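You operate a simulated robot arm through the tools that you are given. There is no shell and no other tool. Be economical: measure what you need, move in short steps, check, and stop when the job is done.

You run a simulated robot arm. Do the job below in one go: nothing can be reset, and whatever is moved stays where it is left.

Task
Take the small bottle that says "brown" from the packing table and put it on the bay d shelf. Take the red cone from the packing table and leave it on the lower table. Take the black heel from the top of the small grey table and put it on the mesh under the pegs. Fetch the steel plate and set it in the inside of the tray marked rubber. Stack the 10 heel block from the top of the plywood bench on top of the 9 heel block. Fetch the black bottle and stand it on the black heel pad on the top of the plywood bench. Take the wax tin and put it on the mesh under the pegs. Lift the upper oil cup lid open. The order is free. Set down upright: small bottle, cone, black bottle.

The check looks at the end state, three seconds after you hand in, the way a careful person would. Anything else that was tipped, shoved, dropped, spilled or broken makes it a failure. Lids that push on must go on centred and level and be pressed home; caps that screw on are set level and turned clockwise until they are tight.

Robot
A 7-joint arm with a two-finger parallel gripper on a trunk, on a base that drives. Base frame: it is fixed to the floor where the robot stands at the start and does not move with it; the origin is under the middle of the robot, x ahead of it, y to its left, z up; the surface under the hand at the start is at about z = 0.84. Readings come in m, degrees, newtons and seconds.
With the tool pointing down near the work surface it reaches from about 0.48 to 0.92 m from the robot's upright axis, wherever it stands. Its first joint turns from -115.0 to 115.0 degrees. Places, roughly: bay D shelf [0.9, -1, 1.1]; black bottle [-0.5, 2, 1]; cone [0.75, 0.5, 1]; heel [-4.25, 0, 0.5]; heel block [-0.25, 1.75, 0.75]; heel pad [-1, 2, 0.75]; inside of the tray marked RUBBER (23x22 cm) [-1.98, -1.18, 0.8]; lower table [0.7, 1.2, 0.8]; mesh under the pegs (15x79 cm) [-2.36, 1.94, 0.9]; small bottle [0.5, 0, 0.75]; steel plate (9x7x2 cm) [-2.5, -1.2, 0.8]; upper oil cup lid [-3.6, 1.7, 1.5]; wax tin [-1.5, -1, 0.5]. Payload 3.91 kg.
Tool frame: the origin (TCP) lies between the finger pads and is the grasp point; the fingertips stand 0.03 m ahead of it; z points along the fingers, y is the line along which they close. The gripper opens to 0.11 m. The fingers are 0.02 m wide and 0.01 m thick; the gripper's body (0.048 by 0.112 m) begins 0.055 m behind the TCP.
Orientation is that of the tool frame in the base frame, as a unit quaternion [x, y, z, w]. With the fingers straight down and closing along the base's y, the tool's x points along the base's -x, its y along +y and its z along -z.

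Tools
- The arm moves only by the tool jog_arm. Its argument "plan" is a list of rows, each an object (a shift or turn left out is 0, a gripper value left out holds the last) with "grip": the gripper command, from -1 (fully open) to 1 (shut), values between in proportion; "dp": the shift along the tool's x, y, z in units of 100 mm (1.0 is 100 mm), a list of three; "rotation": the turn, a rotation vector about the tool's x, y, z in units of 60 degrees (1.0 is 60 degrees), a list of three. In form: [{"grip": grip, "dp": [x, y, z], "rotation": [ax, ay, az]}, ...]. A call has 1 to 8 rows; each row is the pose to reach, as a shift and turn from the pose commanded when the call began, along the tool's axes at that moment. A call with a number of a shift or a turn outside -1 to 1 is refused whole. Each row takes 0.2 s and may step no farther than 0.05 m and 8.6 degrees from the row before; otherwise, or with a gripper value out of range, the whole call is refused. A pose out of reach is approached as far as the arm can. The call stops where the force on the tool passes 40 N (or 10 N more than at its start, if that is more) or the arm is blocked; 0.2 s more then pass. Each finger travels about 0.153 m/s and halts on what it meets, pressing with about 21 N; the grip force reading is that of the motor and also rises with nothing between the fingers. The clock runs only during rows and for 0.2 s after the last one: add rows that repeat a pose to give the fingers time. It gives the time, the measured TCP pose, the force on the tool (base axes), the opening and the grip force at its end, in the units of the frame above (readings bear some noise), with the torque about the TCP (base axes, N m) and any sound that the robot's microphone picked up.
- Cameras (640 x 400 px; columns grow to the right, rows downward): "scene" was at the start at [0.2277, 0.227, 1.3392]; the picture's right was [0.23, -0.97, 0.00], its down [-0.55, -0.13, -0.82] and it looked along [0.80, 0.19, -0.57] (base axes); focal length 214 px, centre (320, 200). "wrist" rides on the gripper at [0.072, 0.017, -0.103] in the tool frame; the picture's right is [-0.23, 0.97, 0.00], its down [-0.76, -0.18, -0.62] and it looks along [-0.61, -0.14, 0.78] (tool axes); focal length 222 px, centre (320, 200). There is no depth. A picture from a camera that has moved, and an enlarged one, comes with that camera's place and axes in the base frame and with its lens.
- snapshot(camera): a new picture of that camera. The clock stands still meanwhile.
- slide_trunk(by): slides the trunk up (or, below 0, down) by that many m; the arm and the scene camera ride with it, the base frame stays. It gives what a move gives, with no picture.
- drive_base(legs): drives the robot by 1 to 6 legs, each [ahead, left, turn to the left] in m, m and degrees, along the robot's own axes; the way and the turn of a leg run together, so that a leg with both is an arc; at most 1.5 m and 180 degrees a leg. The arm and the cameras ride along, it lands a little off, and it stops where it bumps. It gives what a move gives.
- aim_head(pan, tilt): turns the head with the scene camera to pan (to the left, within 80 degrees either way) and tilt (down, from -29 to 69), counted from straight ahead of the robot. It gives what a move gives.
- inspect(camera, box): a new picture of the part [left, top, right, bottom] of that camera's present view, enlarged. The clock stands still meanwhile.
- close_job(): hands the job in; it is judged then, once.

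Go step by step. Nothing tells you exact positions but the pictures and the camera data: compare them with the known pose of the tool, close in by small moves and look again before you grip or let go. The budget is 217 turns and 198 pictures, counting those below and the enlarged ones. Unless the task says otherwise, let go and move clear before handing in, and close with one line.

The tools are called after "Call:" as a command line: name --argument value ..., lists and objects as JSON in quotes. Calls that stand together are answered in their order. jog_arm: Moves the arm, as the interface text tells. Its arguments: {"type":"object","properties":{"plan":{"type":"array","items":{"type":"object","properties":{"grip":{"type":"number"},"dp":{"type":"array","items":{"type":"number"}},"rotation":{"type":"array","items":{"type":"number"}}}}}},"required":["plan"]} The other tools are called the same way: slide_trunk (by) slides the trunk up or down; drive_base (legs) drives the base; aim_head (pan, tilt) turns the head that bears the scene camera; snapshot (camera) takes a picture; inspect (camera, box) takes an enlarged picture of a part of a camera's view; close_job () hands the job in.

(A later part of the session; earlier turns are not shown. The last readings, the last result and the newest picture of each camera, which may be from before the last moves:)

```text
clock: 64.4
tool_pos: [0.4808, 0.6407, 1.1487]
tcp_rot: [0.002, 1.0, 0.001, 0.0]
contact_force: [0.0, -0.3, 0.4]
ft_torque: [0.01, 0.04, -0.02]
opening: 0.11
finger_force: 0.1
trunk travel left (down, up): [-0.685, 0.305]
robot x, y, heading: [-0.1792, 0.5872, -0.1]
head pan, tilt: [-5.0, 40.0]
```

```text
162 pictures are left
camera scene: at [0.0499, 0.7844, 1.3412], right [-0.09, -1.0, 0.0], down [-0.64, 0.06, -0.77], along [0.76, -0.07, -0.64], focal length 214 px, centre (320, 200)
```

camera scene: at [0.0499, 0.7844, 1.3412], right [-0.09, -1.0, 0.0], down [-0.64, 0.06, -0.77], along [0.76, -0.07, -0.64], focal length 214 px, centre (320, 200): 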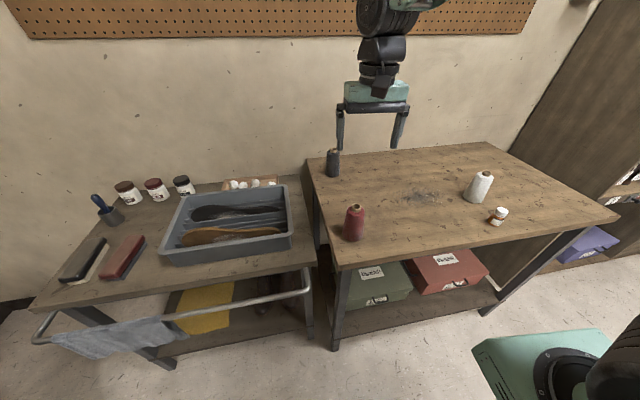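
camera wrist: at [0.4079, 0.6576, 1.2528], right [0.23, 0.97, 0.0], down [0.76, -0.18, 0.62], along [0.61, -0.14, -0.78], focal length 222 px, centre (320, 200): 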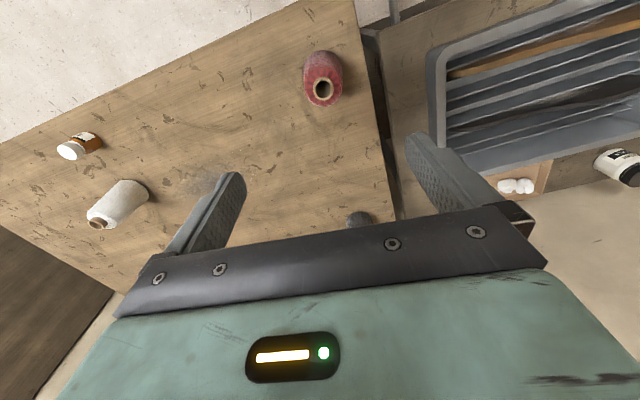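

Call:
slide_trunk --by -0.15

Call:
snapshot --camera "wrist"

Call:
inspect --camera "scene" --box '[280, 60, 440, 240]'

```text
clock: 66.2
tool_pos: [0.4802, 0.6399, 0.9997]
tcp_rot: [0.002, 1.0, 0.0, 0.001]
contact_force: [-0.9, 0.2, 0.9]
ft_torque: [0.01, 0.01, 0.02]
opening: 0.1098
finger_force: 0.1
trunk travel left (down, up): [-0.535, 0.455]
robot x, y, heading: [-0.1782, 0.5874, -0.2]
head pan, tilt: [-5.0, 40.0]
```

```text
161 pictures are left
camera wrist: at [0.4079, 0.6576, 1.1029], right [0.23, 0.97, 0.0], down [0.76, -0.18, 0.62], along [0.61, -0.14, -0.78], focal length 222 px, centre (320, 200)
```

wrist: 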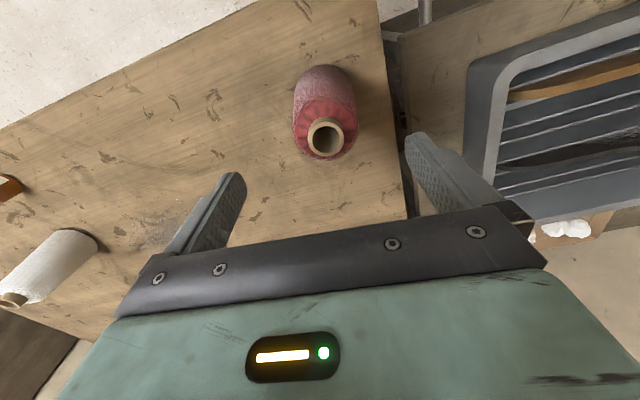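

```text
2.22 times, centred on (360, 150) of scene
camera zoom: at [0.0499, 0.7844, 1.1913], right [-0.09, -1.0, 0.0], down [-0.64, 0.06, -0.77], along [0.76, -0.07, -0.64], focal length 477 px, centre (231, 311)
```

zoom: 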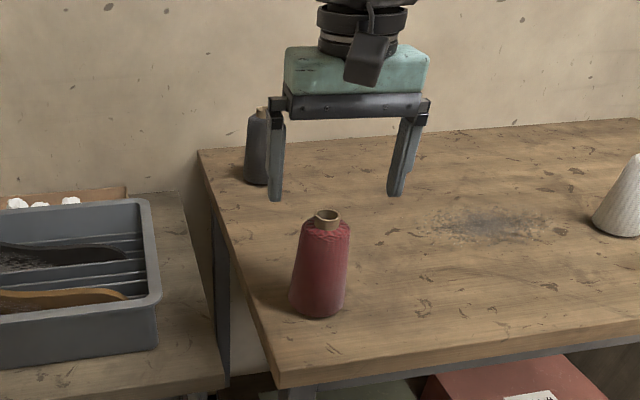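

The cone axis is about 5 mm left of and 5 mm nearer than the TCP. I'll correct for that, descend 10 cm and grip.

Call:
jog_arm --plan '[{"dp": [0.05, 0.05, 0.1]}, {"dp": [0.05, 0.05, 0.4]}, {"dp": [0.05, 0.05, 0.7]}, {"dp": [0.05, 0.05, 1.0]}, {"dp": [0.05, 0.05, 1.0], "grip": 1}, {"dp": [0.05, 0.05, 1.0], "grip": 1}, {"dp": [0.05, 0.05, 1.0], "grip": 1}]'

Call:
snapshot --camera "wrist"

```text
clock: 67.8
tool_pos: [0.4731, 0.6463, 0.9022]
tcp_rot: [0.001, 1.0, 0.004, 0.003]
contact_force: [-6.3, 0.5, 15.2]
ft_torque: [0.49, 0.47, 0.18]
opening: 0.0589
finger_force: 20.8
trunk travel left (down, up): [-0.535, 0.455]
robot x, y, heading: [-0.1778, 0.587, -0.2]
head pan, tilt: [-5.0, 40.0]
stopped in row 7: the force on the tool passed its limit at 41 N (the readings are from after the stop); the commanded pose is now the measured one
```

```text
159 pictures are left
camera wrist: at [0.3999, 0.6635, 1.0047], right [0.23, 0.97, 0.01], down [0.76, -0.18, 0.63], along [0.61, -0.14, -0.78], focal length 222 px, centre (320, 200)
```

wrist: 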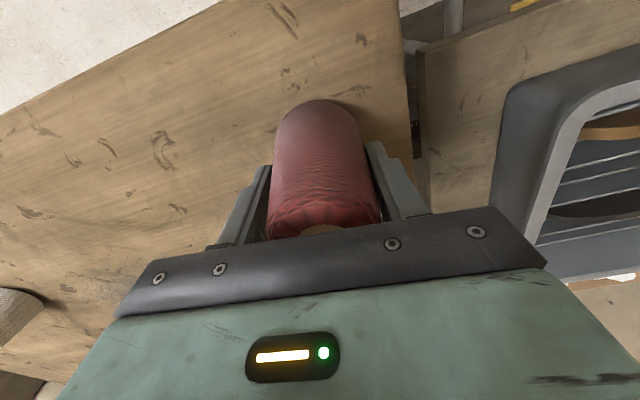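

Call:
jog_arm --plan '[{"dp": [0, 0, -0.1]}, {"dp": [0, 0, -0.4]}, {"dp": [0, 0, -0.8]}]'

Call:
inspect --camera "scene" --box '[280, 60, 440, 240]'

```text
clock: 68.6
tool_pos: [0.4726, 0.6442, 0.9846]
tcp_rot: [0.001, 1.0, 0.002, 0.002]
contact_force: [0.8, -0.1, -2.0]
ft_torque: [0.02, 0.02, -0.06]
opening: 0.0586
finger_force: 20.7
trunk travel left (down, up): [-0.535, 0.455]
robot x, y, heading: [-0.1769, 0.5832, 0.1]
head pan, tilt: [-5.0, 40.0]
```

```text
2.22 times, centred on (360, 150) of scene
camera zoom: at [0.0501, 0.7847, 1.1911], right [-0.09, -1.0, 0.0], down [-0.64, 0.06, -0.77], along [0.76, -0.07, -0.64], focal length 477 px, centre (231, 311)
```

zoom: 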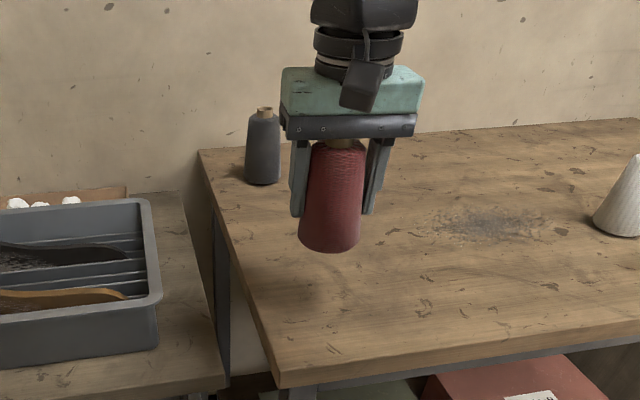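

The cone is held upright with its base about 6.2 cm below the TCP. I'll raise it and carry it over to the lower table.

Call:
slide_trunk --by 0.1

Call:
drive_base --legs '[[0.07, 0.45, 0], [0, 0, 17]]'

Call:
aim_head --pan 0 --tilt 40

Call:
snapshot --camera "scene"

```text
clock: 69.9
tool_pos: [0.4732, 0.6454, 1.0854]
tcp_rot: [0.001, 1.0, 0.004, 0.003]
contact_force: [-1.0, -0.2, -1.7]
ft_torque: [0.0, 0.0, -0.04]
opening: 0.0586
finger_force: 20.4
trunk travel left (down, up): [-0.635, 0.355]
robot x, y, heading: [-0.1822, 0.5847, -0.1]
head pan, tilt: [-5.0, 40.0]
```

```text
clock: 73.5
tool_pos: [0.5029, 1.2538, 1.0843]
tcp_rot: [-0.142, 0.99, 0.003, 0.003]
contact_force: [0.1, -0.1, -1.8]
ft_torque: [0.0, -0.02, 0.0]
opening: 0.0585
finger_force: 20.6
trunk travel left (down, up): [-0.635, 0.355]
robot x, y, heading: [-0.1065, 1.0166, 16.7]
head pan, tilt: [-5.0, 40.0]
```

```text
clock: 74.2
tool_pos: [0.5028, 1.2545, 1.0852]
tcp_rot: [-0.143, 0.99, 0.004, 0.003]
contact_force: [1.7, -0.6, -1.5]
ft_torque: [0.0, 0.01, -0.01]
opening: 0.0585
finger_force: 20.8
trunk travel left (down, up): [-0.635, 0.355]
robot x, y, heading: [-0.1017, 1.0144, 16.2]
head pan, tilt: [0.0, 40.0]
```

```text
157 pictures are left
camera scene: at [0.0561, 1.2761, 1.2912], right [0.28, -0.96, 0.0], down [-0.62, -0.18, -0.77], along [0.73, 0.22, -0.64], focal length 214 px, centre (320, 200)
```

scene: 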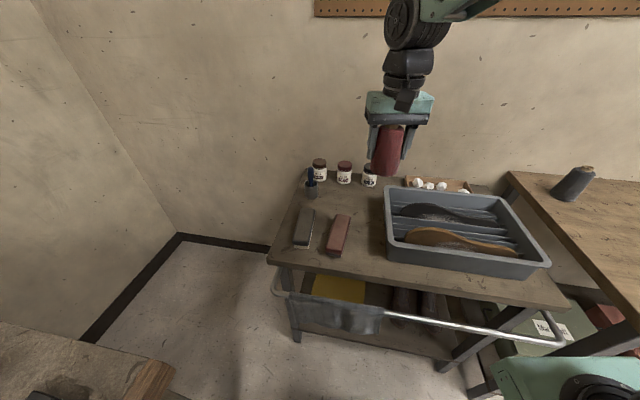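

The lower table's surface is at about z 0.78, and the clear spot is at (0.672, 1.345). I'll extend the arm to it.

Call:
jog_arm --plan '[{"dp": [-0.4, 0.1, 0]}, {"dp": [-0.7, 0.2, 0]}, {"dp": [-0.94, 0.2, 0]}]'

Call:
jog_arm --plan '[{"dp": [-0.4, 0.1, 0]}, {"dp": [-0.7, 0.2, 0]}, {"dp": [-0.94, 0.2, 0]}]'

Call:
slide_trunk --by -0.15

Call:
snapshot --camera "wrist"

Call:
snapshot --camera "scene"

```text
clock: 75.0
tool_pos: [0.5847, 1.3006, 1.0873]
tcp_rot: [-0.143, 0.99, 0.003, 0.003]
contact_force: [-0.6, 0.6, -1.5]
ft_torque: [0.01, -0.02, -0.01]
opening: 0.0586
finger_force: 20.8
trunk travel left (down, up): [-0.635, 0.355]
robot x, y, heading: [-0.1061, 1.0154, 16.6]
head pan, tilt: [0.0, 40.0]
```

```text
clock: 75.8
tool_pos: [0.6703, 1.3453, 1.0862]
tcp_rot: [-0.143, 0.99, 0.004, 0.003]
contact_force: [-0.4, -0.6, -1.6]
ft_torque: [0.03, 0.01, 0.0]
opening: 0.0585
finger_force: 21.0
trunk travel left (down, up): [-0.635, 0.355]
robot x, y, heading: [-0.1079, 1.0125, 16.1]
head pan, tilt: [0.0, 40.0]
```

```text
clock: 77.5
tool_pos: [0.6693, 1.3456, 0.9369]
tcp_rot: [-0.143, 0.99, 0.004, 0.003]
contact_force: [1.0, -0.6, -2.1]
ft_torque: [0.0, -0.01, -0.01]
opening: 0.0584
finger_force: 21.1
trunk travel left (down, up): [-0.485, 0.505]
robot x, y, heading: [-0.1022, 1.0124, 16.5]
head pan, tilt: [0.0, 40.0]
```

```text
156 pictures are left
camera wrist: at [0.5944, 1.3408, 1.04], right [-0.06, 1.0, 0.01], down [0.78, 0.04, 0.63], along [0.63, 0.04, -0.78], focal length 222 px, centre (320, 200)
```

wrist: 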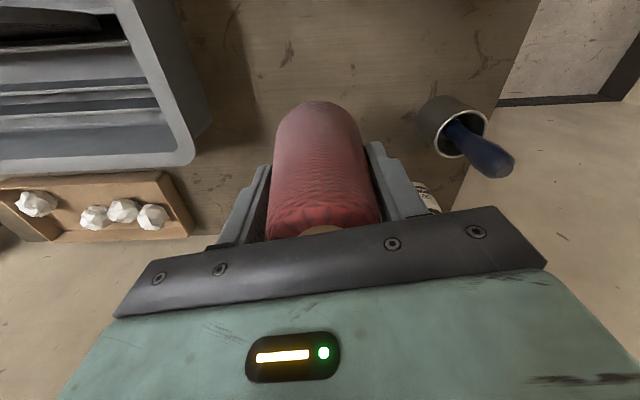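

```text
155 pictures are left
camera scene: at [0.0561, 1.2762, 1.1412], right [0.28, -0.96, 0.0], down [-0.62, -0.18, -0.77], along [0.73, 0.22, -0.64], focal length 214 px, centre (320, 200)
```

scene: 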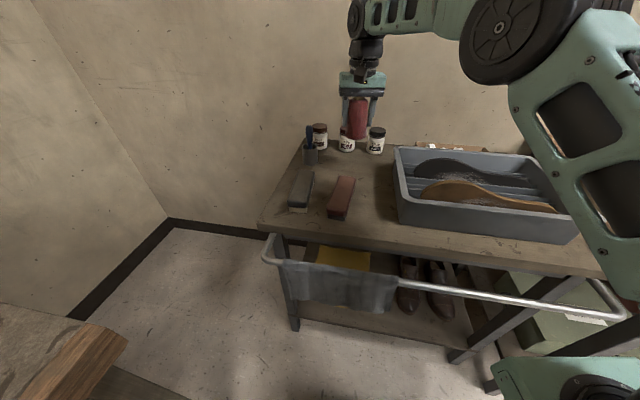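

Call:
slide_trunk --by -0.07

Call:
inspect --camera "scene" --box '[280, 40, 440, 160]'

Call:
snapshot --camera "wrist"

```text
clock: 78.6
tool_pos: [0.6698, 1.3452, 0.8675]
tcp_rot: [-0.143, 0.99, 0.004, 0.002]
contact_force: [-0.2, -0.2, -2.2]
ft_torque: [0.01, -0.02, 0.02]
opening: 0.0587
finger_force: 20.9
trunk travel left (down, up): [-0.415, 0.575]
robot x, y, heading: [-0.1058, 1.011, 16.6]
head pan, tilt: [0.0, 40.0]
```

```text
3.33 times, centred on (360, 100) of scene
camera zoom: at [0.0561, 1.2762, 1.0712], right [0.28, -0.96, 0.0], down [-0.62, -0.18, -0.77], along [0.73, 0.22, -0.64], focal length 715 px, centre (187, 533)
```

zoom: 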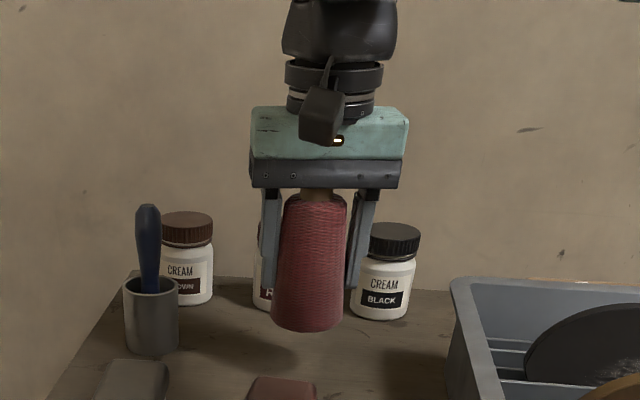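

```text
153 pictures are left
camera wrist: at [0.5944, 1.3408, 0.97], right [-0.06, 1.0, 0.01], down [0.78, 0.04, 0.63], along [0.63, 0.04, -0.78], focal length 222 px, centre (320, 200)
```

wrist: 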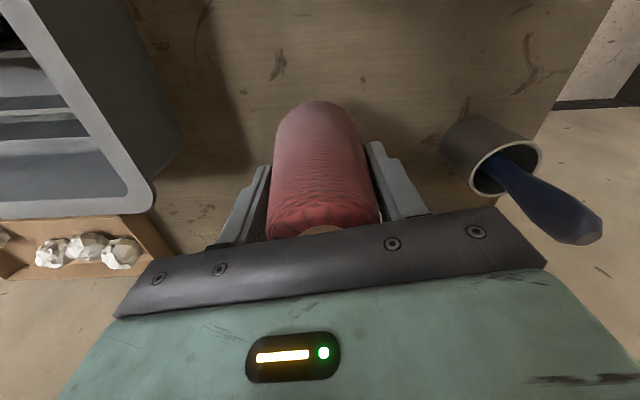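

Clearances look good. I'll pull in 1 cm away from the jars and lower in small steps.

Call:
jog_arm --plan '[{"dp": [0.1, 0, 0.05]}, {"dp": [0.1, 0, 0.15]}, {"dp": [0.1, 0, 0.2]}]'

Call:
jog_arm --plan '[{"dp": [0, 0, 0.03]}, {"dp": [0, 0, 0.06]}]'

Call:
inspect --camera "scene" --box '[280, 40, 440, 160]'

```text
clock: 79.4
tool_pos: [0.6617, 1.3438, 0.8483]
tcp_rot: [-0.143, 0.99, 0.003, 0.002]
contact_force: [-0.7, -0.1, -1.2]
ft_torque: [0.01, 0.04, 0.0]
opening: 0.0585
finger_force: 21.2
trunk travel left (down, up): [-0.415, 0.575]
robot x, y, heading: [-0.1059, 1.0141, 16.3]
head pan, tilt: [0.0, 40.0]
```

```text
clock: 80.0
tool_pos: [0.6596, 1.3435, 0.8405]
tcp_rot: [-0.142, 0.99, 0.004, 0.003]
contact_force: [-0.4, 0.7, -2.0]
ft_torque: [-0.03, 0.01, -0.02]
opening: 0.0586
finger_force: 21.5
trunk travel left (down, up): [-0.415, 0.575]
robot x, y, heading: [-0.1045, 1.013, 16.2]
head pan, tilt: [0.0, 40.0]
```

```text
3.33 times, centred on (360, 100) of scene
camera zoom: at [0.0561, 1.2762, 1.0712], right [0.28, -0.96, 0.0], down [-0.62, -0.18, -0.77], along [0.73, 0.22, -0.64], focal length 715 px, centre (187, 533)
```

zoom: 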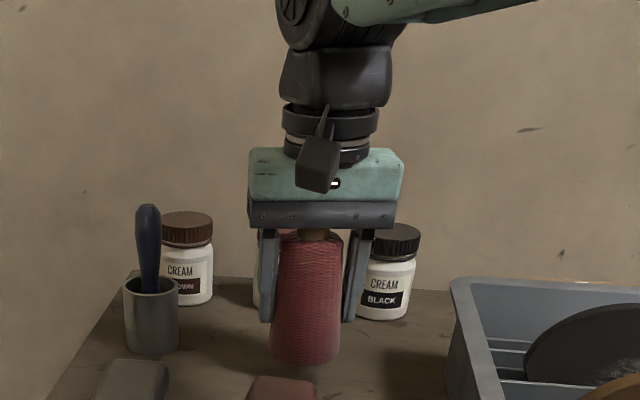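

Call:
jog_arm --plan '[{"dp": [0, 0, 0.03]}]'

Call:
jog_arm --plan '[{"dp": [0, 0, 0.03]}]'

Call:
jog_arm --plan '[{"dp": [0, 0, 0.03]}]'

```text
clock: 80.4
tool_pos: [0.6597, 1.3438, 0.8379]
tcp_rot: [-0.143, 0.99, 0.004, 0.003]
contact_force: [-0.5, 0.1, -2.1]
ft_torque: [-0.03, 0.01, -0.04]
opening: 0.0587
finger_force: 20.8
trunk travel left (down, up): [-0.415, 0.575]
robot x, y, heading: [-0.1024, 1.0138, 16.4]
head pan, tilt: [0.0, 40.0]
```

```text
clock: 80.8
tool_pos: [0.6603, 1.344, 0.8341]
tcp_rot: [-0.143, 0.99, 0.004, 0.003]
contact_force: [0.2, -0.7, -2.2]
ft_torque: [-0.01, -0.01, -0.05]
opening: 0.0586
finger_force: 21.1
trunk travel left (down, up): [-0.415, 0.575]
robot x, y, heading: [-0.1042, 1.0136, 16.4]
head pan, tilt: [0.0, 40.0]
```

```text
clock: 81.2
tool_pos: [0.6607, 1.3431, 0.8318]
tcp_rot: [-0.143, 0.99, 0.004, 0.003]
contact_force: [-0.8, -0.3, -1.5]
ft_torque: [0.02, 0.0, 0.03]
opening: 0.0584
finger_force: 21.2
trunk travel left (down, up): [-0.415, 0.575]
robot x, y, heading: [-0.1002, 1.0151, 16.4]
head pan, tilt: [0.0, 40.0]
```

Call:
jog_arm --plan '[{"dp": [0, 0, 0.03]}]'

Call:
jog_arm --plan '[{"dp": [0, 0, 0.03]}]'

Call:
inspect --camera "scene" --box '[280, 60, 440, 180]'

Call:
snapshot --camera "wrist"

```text
clock: 81.6
tool_pos: [0.6596, 1.3423, 0.8291]
tcp_rot: [-0.142, 0.99, 0.003, 0.003]
contact_force: [0.5, 0.2, -1.5]
ft_torque: [0.02, 0.01, -0.01]
opening: 0.0586
finger_force: 20.9
trunk travel left (down, up): [-0.415, 0.575]
robot x, y, heading: [-0.1047, 1.0129, 16.4]
head pan, tilt: [0.0, 40.0]
```

```text
clock: 82.0
tool_pos: [0.6608, 1.3424, 0.8255]
tcp_rot: [-0.142, 0.99, 0.004, 0.003]
contact_force: [-0.1, -0.1, -1.8]
ft_torque: [-0.02, -0.05, 0.02]
opening: 0.0585
finger_force: 21.1
trunk travel left (down, up): [-0.415, 0.575]
robot x, y, heading: [-0.1048, 1.0117, 16.5]
head pan, tilt: [0.0, 40.0]
```

```text
3.33 times, centred on (360, 120) of scene
camera zoom: at [0.0561, 1.2762, 1.0712], right [0.28, -0.96, 0.0], down [-0.62, -0.18, -0.77], along [0.73, 0.22, -0.64], focal length 715 px, centre (187, 467)
```

zoom: 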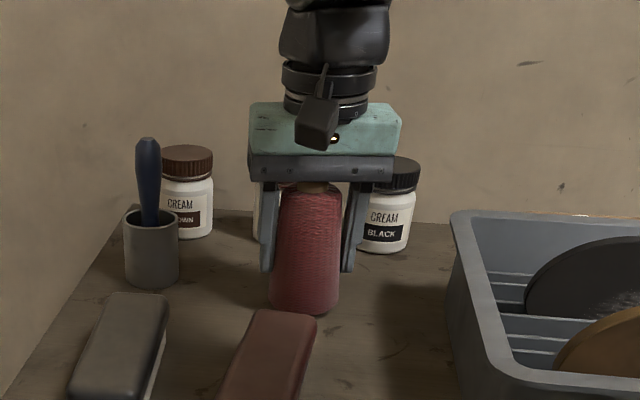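

```text
150 pictures are left
camera wrist: at [0.5856, 1.3377, 0.9282], right [-0.06, 1.0, 0.01], down [0.78, 0.04, 0.63], along [0.63, 0.04, -0.78], focal length 222 px, centre (320, 200)
```

wrist: 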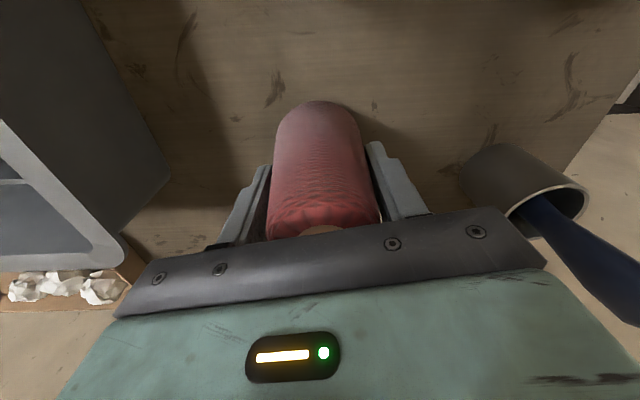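

Call:
jog_arm --plan '[{"dp": [0, 0, 0.04]}]'

Call:
jog_arm --plan '[{"dp": [0, 0, 0.04]}]'

Call:
jog_arm --plan '[{"dp": [0, 0, 0.04]}]'

```text
clock: 82.4
tool_pos: [0.6602, 1.3426, 0.8221]
tcp_rot: [-0.142, 0.99, 0.004, 0.004]
contact_force: [-0.5, -0.5, 1.9]
ft_torque: [0.06, 0.15, 0.01]
opening: 0.0587
finger_force: 21.0
trunk travel left (down, up): [-0.415, 0.575]
robot x, y, heading: [-0.1046, 1.0128, 16.5]
head pan, tilt: [0.0, 40.0]
```

```text
clock: 82.8
tool_pos: [0.6601, 1.342, 0.8222]
tcp_rot: [-0.142, 0.99, 0.006, 0.006]
contact_force: [1.4, -2.8, 21.4]
ft_torque: [0.46, 0.31, -0.01]
opening: 0.0583
finger_force: 20.8
trunk travel left (down, up): [-0.415, 0.575]
robot x, y, heading: [-0.103, 1.0123, 16.2]
head pan, tilt: [0.0, 40.0]
```

```text
clock: 83.2
tool_pos: [0.6608, 1.3429, 0.8215]
tcp_rot: [-0.142, 0.99, 0.006, 0.007]
contact_force: [-2.4, -2.9, 14.3]
ft_torque: [0.11, 0.56, 0.11]
opening: 0.0584
finger_force: 20.8
trunk travel left (down, up): [-0.415, 0.575]
robot x, y, heading: [-0.1014, 1.0126, 16.4]
head pan, tilt: [0.0, 40.0]
stopped in row 1: the force on the tool passed its limit at 42 N (the readings are from after the stop); the commanded pose is now the measured one
```

The cone is seated on the table (top at about z 0.76). I'll release it and rise straight up.

Call:
jog_arm --plan '[{"dp": [0, 0, -0.01], "grip": 0.8}, {"dp": [0, 0, -0.01], "grip": -0.5}, {"dp": [0, 0, -0.01], "grip": -0.5}, {"dp": [0, 0, -0.3]}, {"dp": [0, 0, -0.7]}, {"dp": [0, 0, -1]}]'

Call:
slide_trunk --by 0.2

Call:
snapshot --camera "scene"

```text
clock: 84.6
tool_pos: [0.6586, 1.3448, 0.919]
tcp_rot: [-0.142, 0.99, 0.006, 0.006]
contact_force: [-1.3, 0.3, -0.7]
ft_torque: [-0.03, 0.04, -0.01]
opening: 0.0826
finger_force: 0.1
trunk travel left (down, up): [-0.415, 0.575]
robot x, y, heading: [-0.0997, 1.015, 16.3]
head pan, tilt: [0.0, 40.0]
```

```text
clock: 86.8
tool_pos: [0.6598, 1.3434, 1.1194]
tcp_rot: [-0.143, 0.99, 0.005, 0.005]
contact_force: [0.0, 0.4, 0.6]
ft_torque: [0.0, 0.01, 0.03]
opening: 0.0823
finger_force: 0.0
trunk travel left (down, up): [-0.615, 0.375]
robot x, y, heading: [-0.1068, 1.0122, 16.5]
head pan, tilt: [0.0, 40.0]
```

```text
149 pictures are left
camera scene: at [0.0561, 1.2761, 1.2712], right [0.28, -0.96, 0.0], down [-0.62, -0.18, -0.77], along [0.73, 0.22, -0.64], focal length 214 px, centre (320, 200)
```

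scene: 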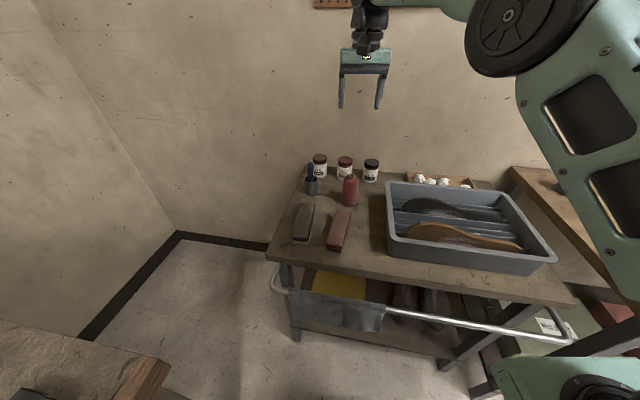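

The cone stands upright on the lower table. I'll retract the arm, back up and turn to face the plywood bench.

Call:
jog_arm --plan '[{"dp": [0.4, 0, -0.1], "grip": -1}, {"dp": [0.8, 0, -0.1]}, {"dp": [1, -0.1, -0.1], "rotation": [0.012, -0.012, 0]}]'

Call:
slide_trunk --by 0.15

Call:
drive_base --legs '[[-0.4, 0, 0], [0, 0, 73.5]]'

Call:
aim_head --pan 0 --tilt 30

Call:
snapshot --camera "scene"

```text
clock: 87.6
tool_pos: [0.563, 1.3058, 1.1263]
tcp_rot: [-0.143, 0.99, 0.0, 0.013]
contact_force: [0.0, 0.2, 0.3]
ft_torque: [0.01, 0.06, -0.04]
opening: 0.11
finger_force: 0.1
trunk travel left (down, up): [-0.615, 0.375]
robot x, y, heading: [-0.1049, 1.0145, 16.4]
head pan, tilt: [0.0, 40.0]
```

```text
clock: 89.4
tool_pos: [0.5628, 1.3052, 1.2768]
tcp_rot: [-0.143, 0.99, 0.0, 0.013]
contact_force: [-0.1, 0.6, -0.4]
ft_torque: [0.0, 0.01, 0.01]
opening: 0.11
finger_force: 0.1
trunk travel left (down, up): [-0.765, 0.225]
robot x, y, heading: [-0.1039, 1.0174, 16.5]
head pan, tilt: [0.0, 40.0]
```

```text
clock: 95.1
tool_pos: [-0.602, 1.6172, 1.277]
tcp_rot: [0.712, -0.702, -0.007, -0.01]
contact_force: [0.5, -0.4, -0.1]
ft_torque: [0.0, 0.0, -0.02]
opening: 0.1102
finger_force: 0.0
trunk travel left (down, up): [-0.765, 0.225]
robot x, y, heading: [-0.5017, 0.8934, 91.0]
head pan, tilt: [0.0, 40.0]
```

```text
clock: 95.8
tool_pos: [-0.6011, 1.6189, 1.2781]
tcp_rot: [0.712, -0.702, -0.008, -0.011]
contact_force: [0.3, -0.4, -0.5]
ft_torque: [0.0, 0.0, 0.02]
opening: 0.1102
finger_force: 0.0
trunk travel left (down, up): [-0.765, 0.225]
robot x, y, heading: [-0.4963, 0.8988, 90.8]
head pan, tilt: [0.0, 30.0]
```

```text
148 pictures are left
camera scene: at [-0.708, 1.1282, 1.4365], right [1.0, 0.01, 0.0], down [0.01, -0.5, -0.87], along [-0.01, 0.87, -0.5], focal length 214 px, centre (320, 200)
```

scene: 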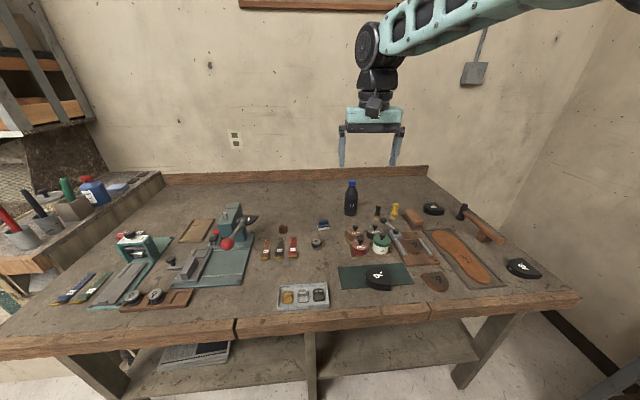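

I see the bench: black heel pieces, a black bottle with a blue cap and various tools. I'll enlarge to read the numbers.

Call:
inspect --camera "scene" --box '[320, 160, 560, 310]'

Call:
inspect --camera "scene" --box '[30, 170, 330, 330]'

```text
2.67 times, centred on (440, 235) of scene
camera zoom: at [-0.708, 1.1282, 1.4365], right [1.0, 0.01, 0.0], down [0.01, -0.5, -0.87], along [-0.01, 0.87, -0.5], focal length 572 px, centre (0, 107)
```

zoom: 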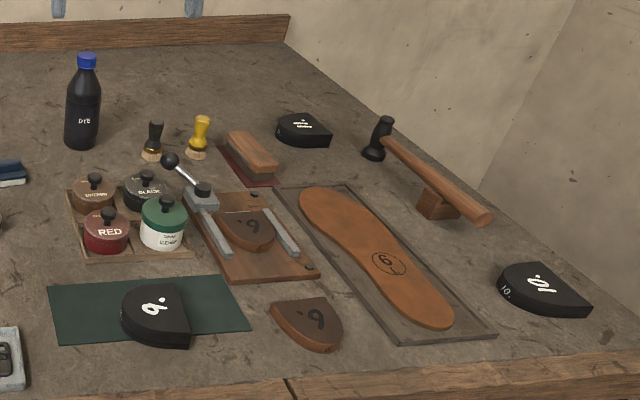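

```text
2.13 times, centred on (180, 250) of scene
camera zoom: at [-0.708, 1.1282, 1.4365], right [1.0, 0.01, 0.0], down [0.01, -0.5, -0.87], along [-0.01, 0.87, -0.5], focal length 458 px, centre (619, 93)
```

zoom: 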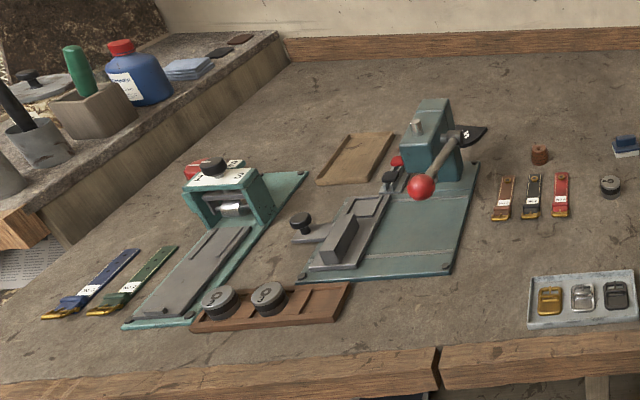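

Call:
inspect --camera "scene" --box '[200, 195, 280, 255]'

Call:
inspect --camera "scene" --box '[340, 250, 460, 310]'

Call:
inspect --camera "scene" --box '[410, 195, 460, 225]'

Call:
inspect --camera "scene" --box '[490, 245, 560, 290]'

```text
6.67 times, centred on (240, 225) of scene
camera zoom: at [-0.708, 1.1282, 1.4365], right [1.0, 0.01, 0.0], down [0.01, -0.5, -0.87], along [-0.01, 0.87, -0.5], focal length 1430 px, centre (853, 33)
```

zoom: 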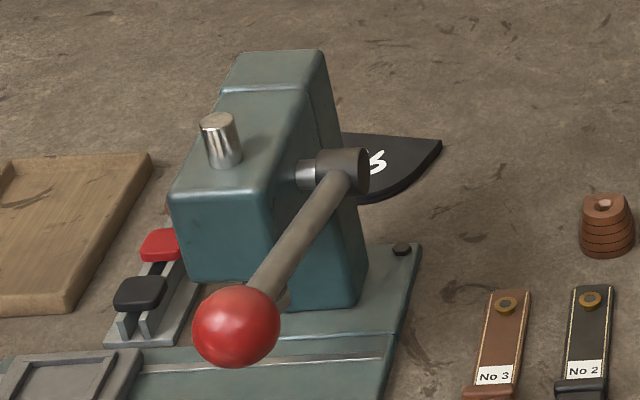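

```text
5.33 times, centred on (400, 280) of scene
camera zoom: at [-0.708, 1.1282, 1.4365], right [1.0, 0.01, 0.0], down [0.01, -0.5, -0.87], along [-0.01, 0.87, -0.5], focal length 1144 px, centre (-107, -227)
```

zoom: 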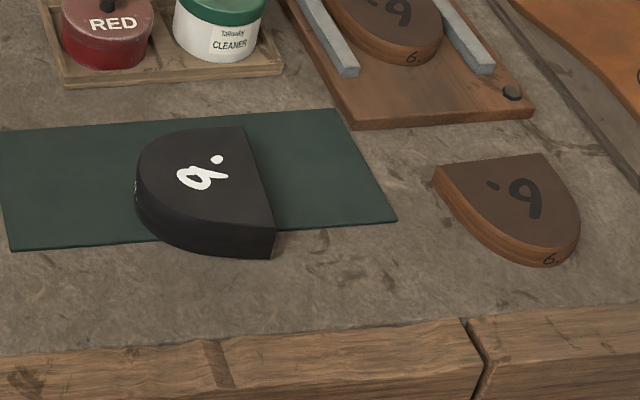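

```text
12.80 times, centred on (435, 210) of scene
camera zoom: at [-0.708, 1.1282, 1.4365], right [1.0, 0.01, 0.0], down [0.01, -0.5, -0.87], along [-0.01, 0.87, -0.5], focal length 2745 px, centre (-1152, 72)
```

zoom: 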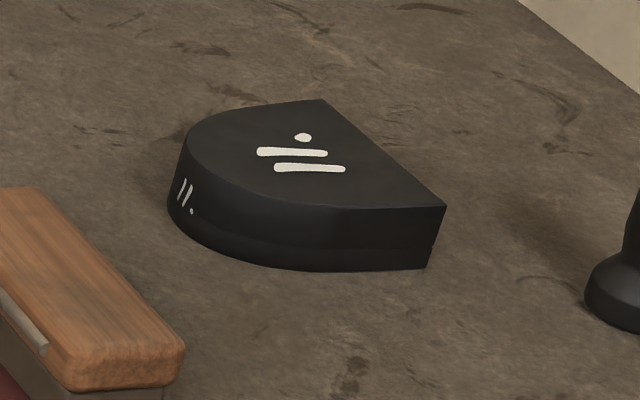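

```text
8.89 times, centred on (525, 268) of scene
camera zoom: at [-0.708, 1.1282, 1.4365], right [1.0, 0.01, 0.0], down [0.01, -0.5, -0.87], along [-0.01, 0.87, -0.5], focal length 1906 px, centre (-1502, -400)
```

zoom: 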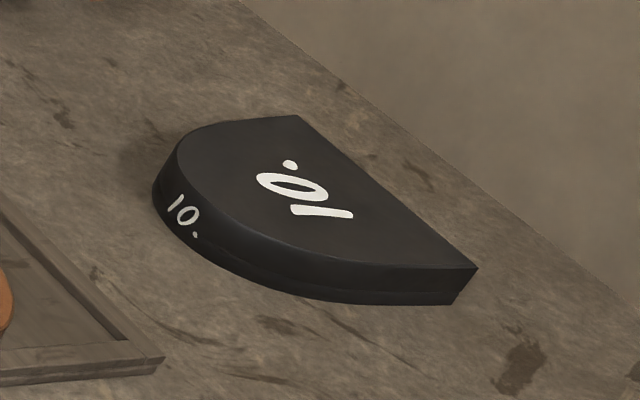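

Black 9, 10 and 11 heel blocks are identified (the brown ones are marked 6), and a thin black heel pad lies behind the press at the left. Block 10 is near (0.083, 1.744) and block 9 near (-0.50, 1.685), both with the same orientation. I'll move toward block 10.

Call:
drive_base --legs '[[0.1, -0.43, -0.8]]'

Call:
jog_arm --plan '[{"dp": [0, -0.45, 0], "rotation": [0, 0.025, 0]}, {"dp": [0, -0.9, 0], "rotation": [0, 0.025, 0]}]'

Call:
aim_head --pan -15 --tilt 45

Call:
snapshot --camera "scene"

Call:
snapshot --camera "wrist"

```text
clock: 98.5
tool_pos: [-0.159, 1.7209, 1.2771]
tcp_rot: [-0.705, 0.709, 0.007, 0.011]
contact_force: [-0.1, 0.0, -0.3]
ft_torque: [0.01, 0.01, -0.02]
opening: 0.1101
finger_force: 0.1
trunk travel left (down, up): [-0.765, 0.225]
robot x, y, heading: [-0.0694, 1.0008, 89.7]
head pan, tilt: [0.0, 30.0]
```

```text
clock: 99.1
tool_pos: [-0.0702, 1.7216, 1.2757]
tcp_rot: [-0.706, 0.708, -0.002, 0.001]
contact_force: [-1.1, 0.6, 0.2]
ft_torque: [-0.01, -0.06, -0.01]
opening: 0.1097
finger_force: 0.0
trunk travel left (down, up): [-0.765, 0.225]
robot x, y, heading: [-0.0702, 0.9998, 89.8]
head pan, tilt: [0.0, 30.0]
```

```text
clock: 99.9
tool_pos: [-0.0701, 1.7218, 1.2747]
tcp_rot: [-0.706, 0.708, -0.002, 0.001]
contact_force: [-0.3, 0.4, -0.4]
ft_torque: [-0.04, 0.03, 0.0]
opening: 0.1099
finger_force: 0.0
trunk travel left (down, up): [-0.765, 0.225]
robot x, y, heading: [-0.0691, 0.9979, 89.6]
head pan, tilt: [-15.0, 45.0]
```

```text
141 pictures are left
camera scene: at [-0.2547, 1.2217, 1.414], right [0.96, -0.26, 0.0], down [-0.19, -0.68, -0.71], along [0.19, 0.68, -0.71], focal length 214 px, centre (320, 200)
```

scene: 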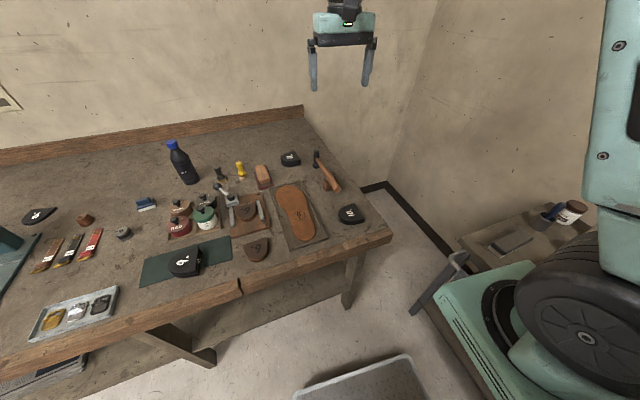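

```text
140 pictures are left
camera wrist: at [-0.0884, 1.6502, 1.3787], right [-0.97, 0.23, 0.0], down [0.18, 0.76, 0.62], along [0.15, 0.61, -0.78], focal length 222 px, centre (320, 200)
```

wrist: 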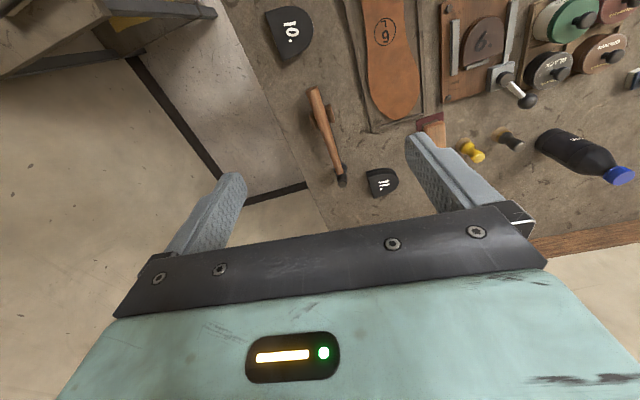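

Triangulating gives the bench top at about z 0.865, block 10 centred at (-0.038, 1.65) and block 9 at about (-0.533, 1.60). I'll place the hand over block 10 and come down.

Call:
jog_arm --plan '[{"dp": [0.36, -0.16, 0]}, {"dp": [0.72, -0.32, 0]}, {"dp": [0.72, -0.32, 0]}]'

Call:
slide_trunk --by -0.27

Call:
snapshot --camera "wrist"

Call:
inspect --camera "scene" --box '[280, 0, 440, 120]'

```text
clock: 100.7
tool_pos: [-0.0354, 1.6506, 1.277]
tcp_rot: [-0.705, 0.709, -0.002, 0.001]
contact_force: [0.1, -0.8, -0.4]
ft_torque: [-0.04, -0.04, 0.01]
opening: 0.1103
finger_force: 0.0
trunk travel left (down, up): [-0.765, 0.225]
robot x, y, heading: [-0.072, 0.9997, 89.7]
head pan, tilt: [-15.0, 45.0]
```

```text
clock: 103.4
tool_pos: [-0.0365, 1.6501, 1.0071]
tcp_rot: [-0.705, 0.709, -0.002, 0.001]
contact_force: [1.3, 0.0, 0.7]
ft_torque: [-0.01, 0.01, 0.02]
opening: 0.11
finger_force: 0.0
trunk travel left (down, up): [-0.495, 0.495]
robot x, y, heading: [-0.0723, 0.9973, 89.8]
head pan, tilt: [-15.0, 45.0]
```

```text
139 pictures are left
camera wrist: at [-0.0548, 1.5789, 1.1107], right [-0.97, 0.23, 0.0], down [0.18, 0.76, 0.62], along [0.15, 0.61, -0.78], focal length 222 px, centre (320, 200)
```

wrist: 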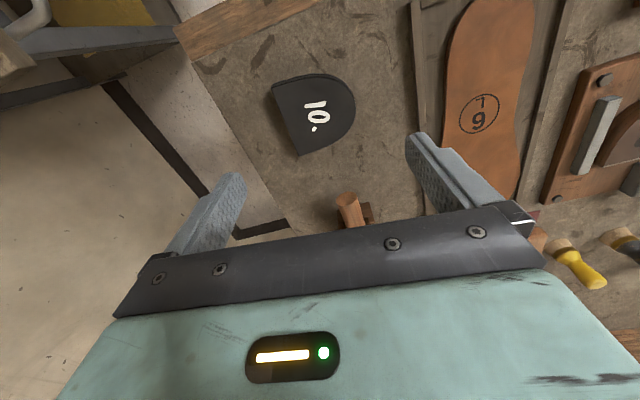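

```text
3.33 times, centred on (360, 60) of scene
camera zoom: at [-0.2547, 1.2216, 1.144], right [0.96, -0.26, 0.0], down [-0.19, -0.68, -0.71], along [0.19, 0.68, -0.71], focal length 715 px, centre (187, 667)
```

zoom: 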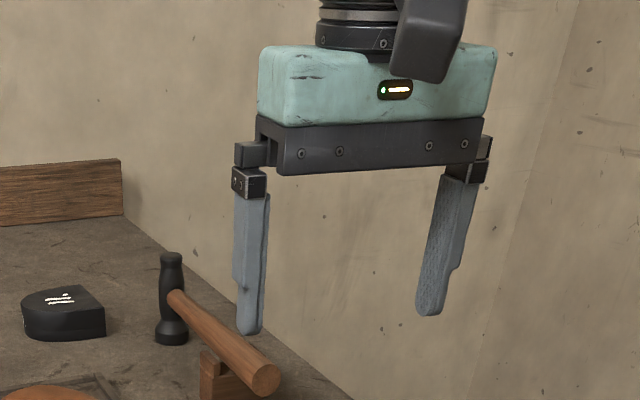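

The block is centred and aligned with the fingers, so I'll descend.

Call:
jog_arm --plan '[{"dp": [0, 0, 0.4]}, {"dp": [0, 0, 0.8]}, {"dp": [0, 0, 0.95]}, {"dp": [0, 0, 0.95]}]'

Call:
snapshot --camera "wrist"

Call:
snapshot --camera "scene"

```text
clock: 104.4
tool_pos: [-0.0372, 1.6505, 0.912]
tcp_rot: [-0.705, 0.709, -0.002, 0.002]
contact_force: [0.2, 0.0, 0.4]
ft_torque: [-0.01, -0.05, 0.0]
opening: 0.1101
finger_force: 0.0
trunk travel left (down, up): [-0.495, 0.495]
robot x, y, heading: [-0.0686, 0.9952, 89.7]
head pan, tilt: [-15.0, 45.0]
```

```text
137 pictures are left
camera wrist: at [-0.0549, 1.5789, 1.0143], right [-0.97, 0.23, 0.0], down [0.18, 0.76, 0.62], along [0.15, 0.61, -0.78], focal length 222 px, centre (320, 200)
```

wrist: 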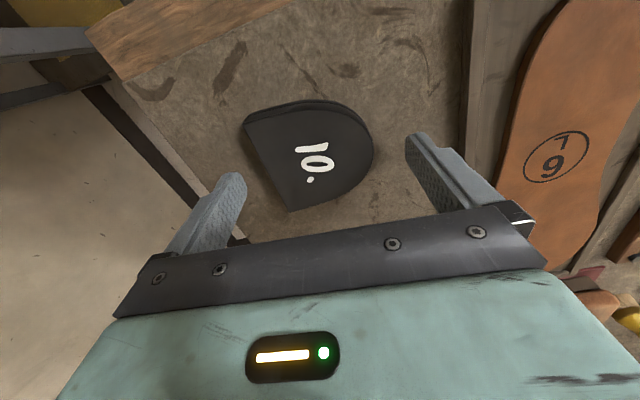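

```text
136 pictures are left
camera scene: at [-0.2547, 1.2216, 1.144], right [0.96, -0.26, 0.0], down [-0.19, -0.68, -0.71], along [0.19, 0.68, -0.71], focal length 214 px, centre (320, 200)
```

scene: 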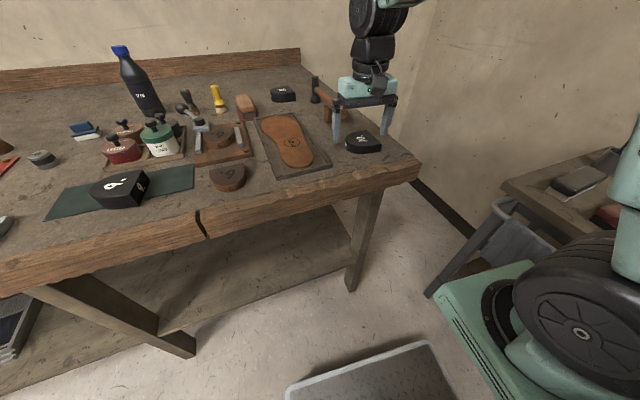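

Call:
jog_arm --plan '[{"dp": [0, 0, 0.1]}, {"dp": [0, 0, 0.18]}]'

Call:
jog_arm --plan '[{"dp": [0, 0, 0.05]}]'

Call:
inspect --camera "scene" --box '[310, 60, 430, 170]'

```text
clock: 105.0
tool_pos: [-0.0358, 1.6501, 0.8954]
tcp_rot: [-0.706, 0.709, -0.002, 0.001]
contact_force: [-0.4, 0.1, -0.3]
ft_torque: [-0.02, -0.01, -0.01]
opening: 0.1099
finger_force: 0.0
trunk travel left (down, up): [-0.495, 0.495]
robot x, y, heading: [-0.0717, 0.9971, 90.0]
head pan, tilt: [-15.0, 45.0]
```

```text
clock: 105.4
tool_pos: [-0.036, 1.6506, 0.889]
tcp_rot: [-0.705, 0.71, 0.0, 0.002]
contact_force: [0.4, -2.0, 10.4]
ft_torque: [-0.12, 0.59, 0.13]
opening: 0.1097
finger_force: 0.2
trunk travel left (down, up): [-0.495, 0.495]
robot x, y, heading: [-0.069, 0.9975, 89.8]
head pan, tilt: [-15.0, 45.0]
```

```text
3.64 times, centred on (370, 115) of scene
camera zoom: at [-0.2546, 1.2212, 1.1443], right [0.96, -0.26, 0.0], down [-0.19, -0.68, -0.71], along [0.19, 0.68, -0.71], focal length 780 px, centre (138, 509)
```

zoom: 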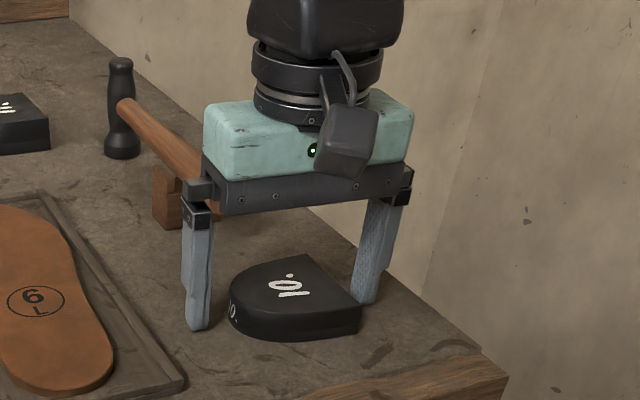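

Contact puts the bench at z≈0.86. I'll raise 3 mm and close.

Call:
jog_arm --plan '[{"dp": [0, 0, -0.04]}, {"dp": [0, 0, -0.04], "grip": 0.4}, {"dp": [0, 0, -0.04], "grip": 0.7}, {"dp": [0, 0, -0.04], "grip": 1}, {"dp": [0, 0, -0.04], "grip": 1}]'

Call:
snapshot --camera "wrist"

```text
clock: 106.6
tool_pos: [-0.0355, 1.6502, 0.8952]
tcp_rot: [-0.705, 0.709, -0.002, 0.002]
contact_force: [-1.2, 0.2, 0.1]
ft_torque: [-0.02, 0.04, -0.02]
opening: 0.0739
finger_force: 21.0
trunk travel left (down, up): [-0.495, 0.495]
robot x, y, heading: [-0.0704, 0.998, 89.9]
head pan, tilt: [-15.0, 45.0]
```

```text
134 pictures are left
camera wrist: at [-0.0545, 1.5791, 0.9966], right [-0.97, 0.23, 0.0], down [0.18, 0.76, 0.62], along [0.15, 0.61, -0.78], focal length 222 px, centre (320, 200)
```

wrist: 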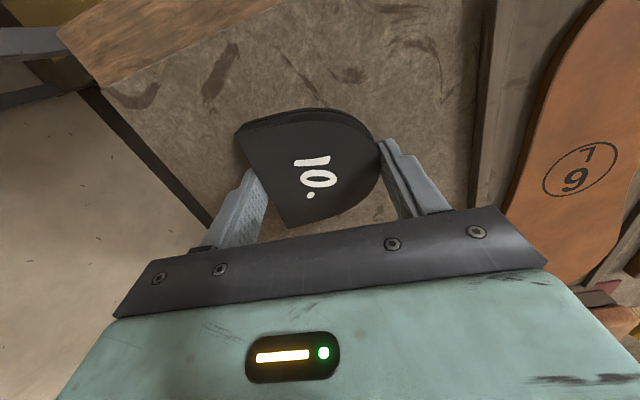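

Call:
jog_arm --plan '[{"dp": [0, 0, -0.3]}, {"dp": [0, 0, -0.7]}, {"dp": [0, 0, -1]}, {"dp": [0, 0, -1]}]'

Call:
snapshot --camera "wrist"

Call:
inspect --camera "scene" --box '[310, 0, 430, 110]'

```text
clock: 107.6
tool_pos: [-0.0381, 1.6517, 0.9917]
tcp_rot: [-0.706, 0.709, -0.001, 0.002]
contact_force: [0.6, -0.2, -1.3]
ft_torque: [0.02, 0.01, 0.0]
opening: 0.0741
finger_force: 20.7
trunk travel left (down, up): [-0.495, 0.495]
robot x, y, heading: [-0.0736, 0.9977, 89.9]
head pan, tilt: [-15.0, 45.0]
```

```text
133 pictures are left
camera wrist: at [-0.0571, 1.579, 1.0948], right [-0.97, 0.23, 0.0], down [0.18, 0.76, 0.62], along [0.15, 0.61, -0.78], focal length 222 px, centre (320, 200)
```

wrist: 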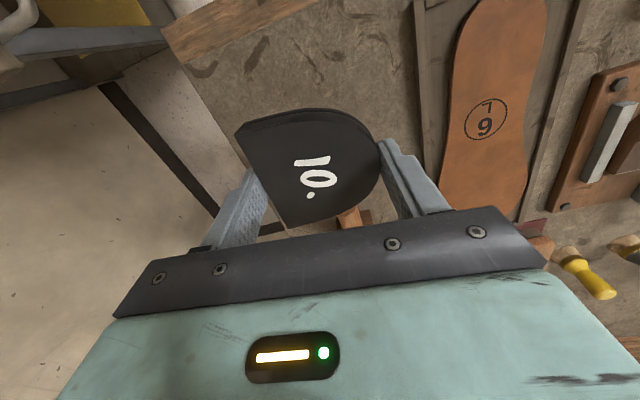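

```text
3.64 times, centred on (370, 55) of scene
camera zoom: at [-0.2547, 1.2216, 1.144], right [0.96, -0.26, 0.0], down [-0.19, -0.68, -0.71], along [0.19, 0.68, -0.71], focal length 780 px, centre (138, 727)
```

zoom: 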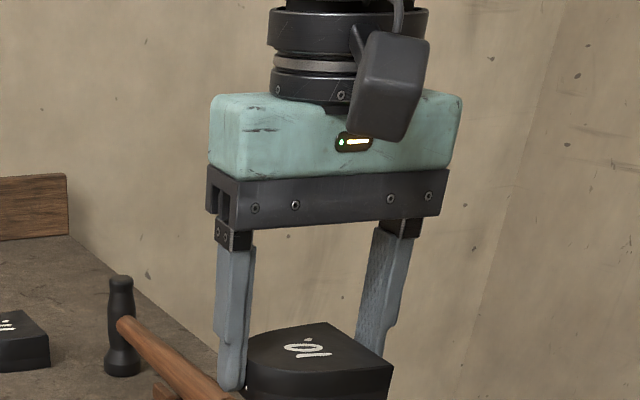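

Block 10 is held level. I'll raise it and carry it over block 9.

Call:
slide_trunk --by 0.1

Call:
drive_base --legs '[[-0.045, 0.495, 0]]'

Call:
aim_head --pan -8 --tilt 45

Call:
snapshot --camera "wrist"

Call:
snapshot --camera "scene"

```text
clock: 109.0
tool_pos: [-0.0388, 1.651, 1.0906]
tcp_rot: [-0.705, 0.709, -0.001, 0.002]
contact_force: [0.6, 0.2, -1.0]
ft_torque: [0.0, 0.01, -0.01]
opening: 0.0737
finger_force: 20.7
trunk travel left (down, up): [-0.595, 0.395]
robot x, y, heading: [-0.0728, 0.9976, 89.6]
head pan, tilt: [-15.0, 45.0]
```

```text
clock: 111.9
tool_pos: [-0.5415, 1.6078, 1.0918]
tcp_rot: [-0.707, 0.707, -0.001, 0.002]
contact_force: [0.6, -0.3, -1.9]
ft_torque: [0.01, -0.04, -0.01]
opening: 0.074
finger_force: 21.1
trunk travel left (down, up): [-0.595, 0.395]
robot x, y, heading: [-0.5696, 0.9531, 89.9]
head pan, tilt: [-15.0, 45.0]
```

```text
clock: 112.6
tool_pos: [-0.5412, 1.6088, 1.0919]
tcp_rot: [0.707, -0.707, 0.001, -0.001]
contact_force: [0.1, -0.1, -0.6]
ft_torque: [0.01, 0.01, 0.03]
opening: 0.0739
finger_force: 21.6
trunk travel left (down, up): [-0.595, 0.395]
robot x, y, heading: [-0.5709, 0.9561, 89.9]
head pan, tilt: [-8.0, 45.0]
```

```text
131 pictures are left
camera wrist: at [-0.5591, 1.5357, 1.1945], right [-0.97, 0.23, 0.0], down [0.18, 0.76, 0.62], along [0.15, 0.61, -0.78], focal length 222 px, centre (320, 200)
```

wrist: 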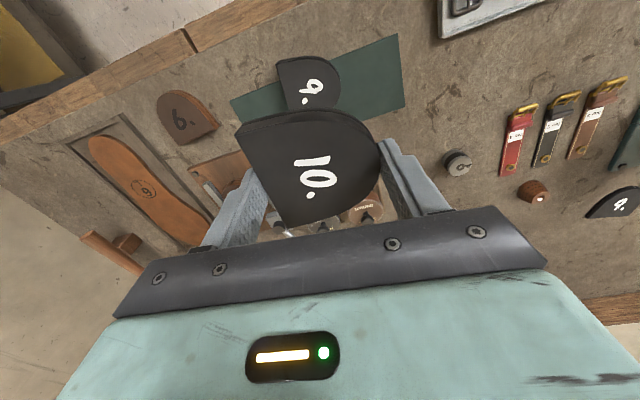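

```text
130 pictures are left
camera scene: at [-0.7648, 1.1794, 1.244], right [0.99, -0.14, 0.0], down [-0.1, -0.7, -0.71], along [0.1, 0.7, -0.71], focal length 214 px, centre (320, 200)
```

scene: 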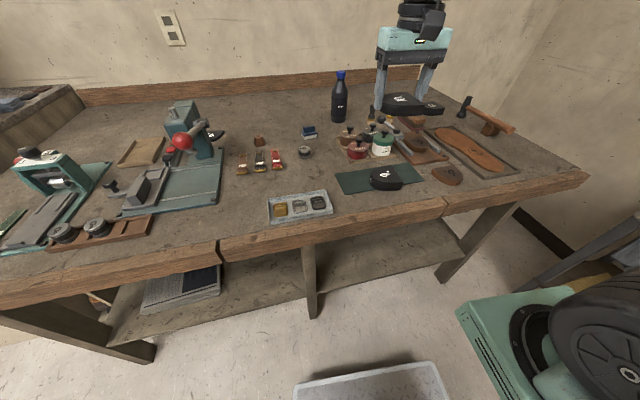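

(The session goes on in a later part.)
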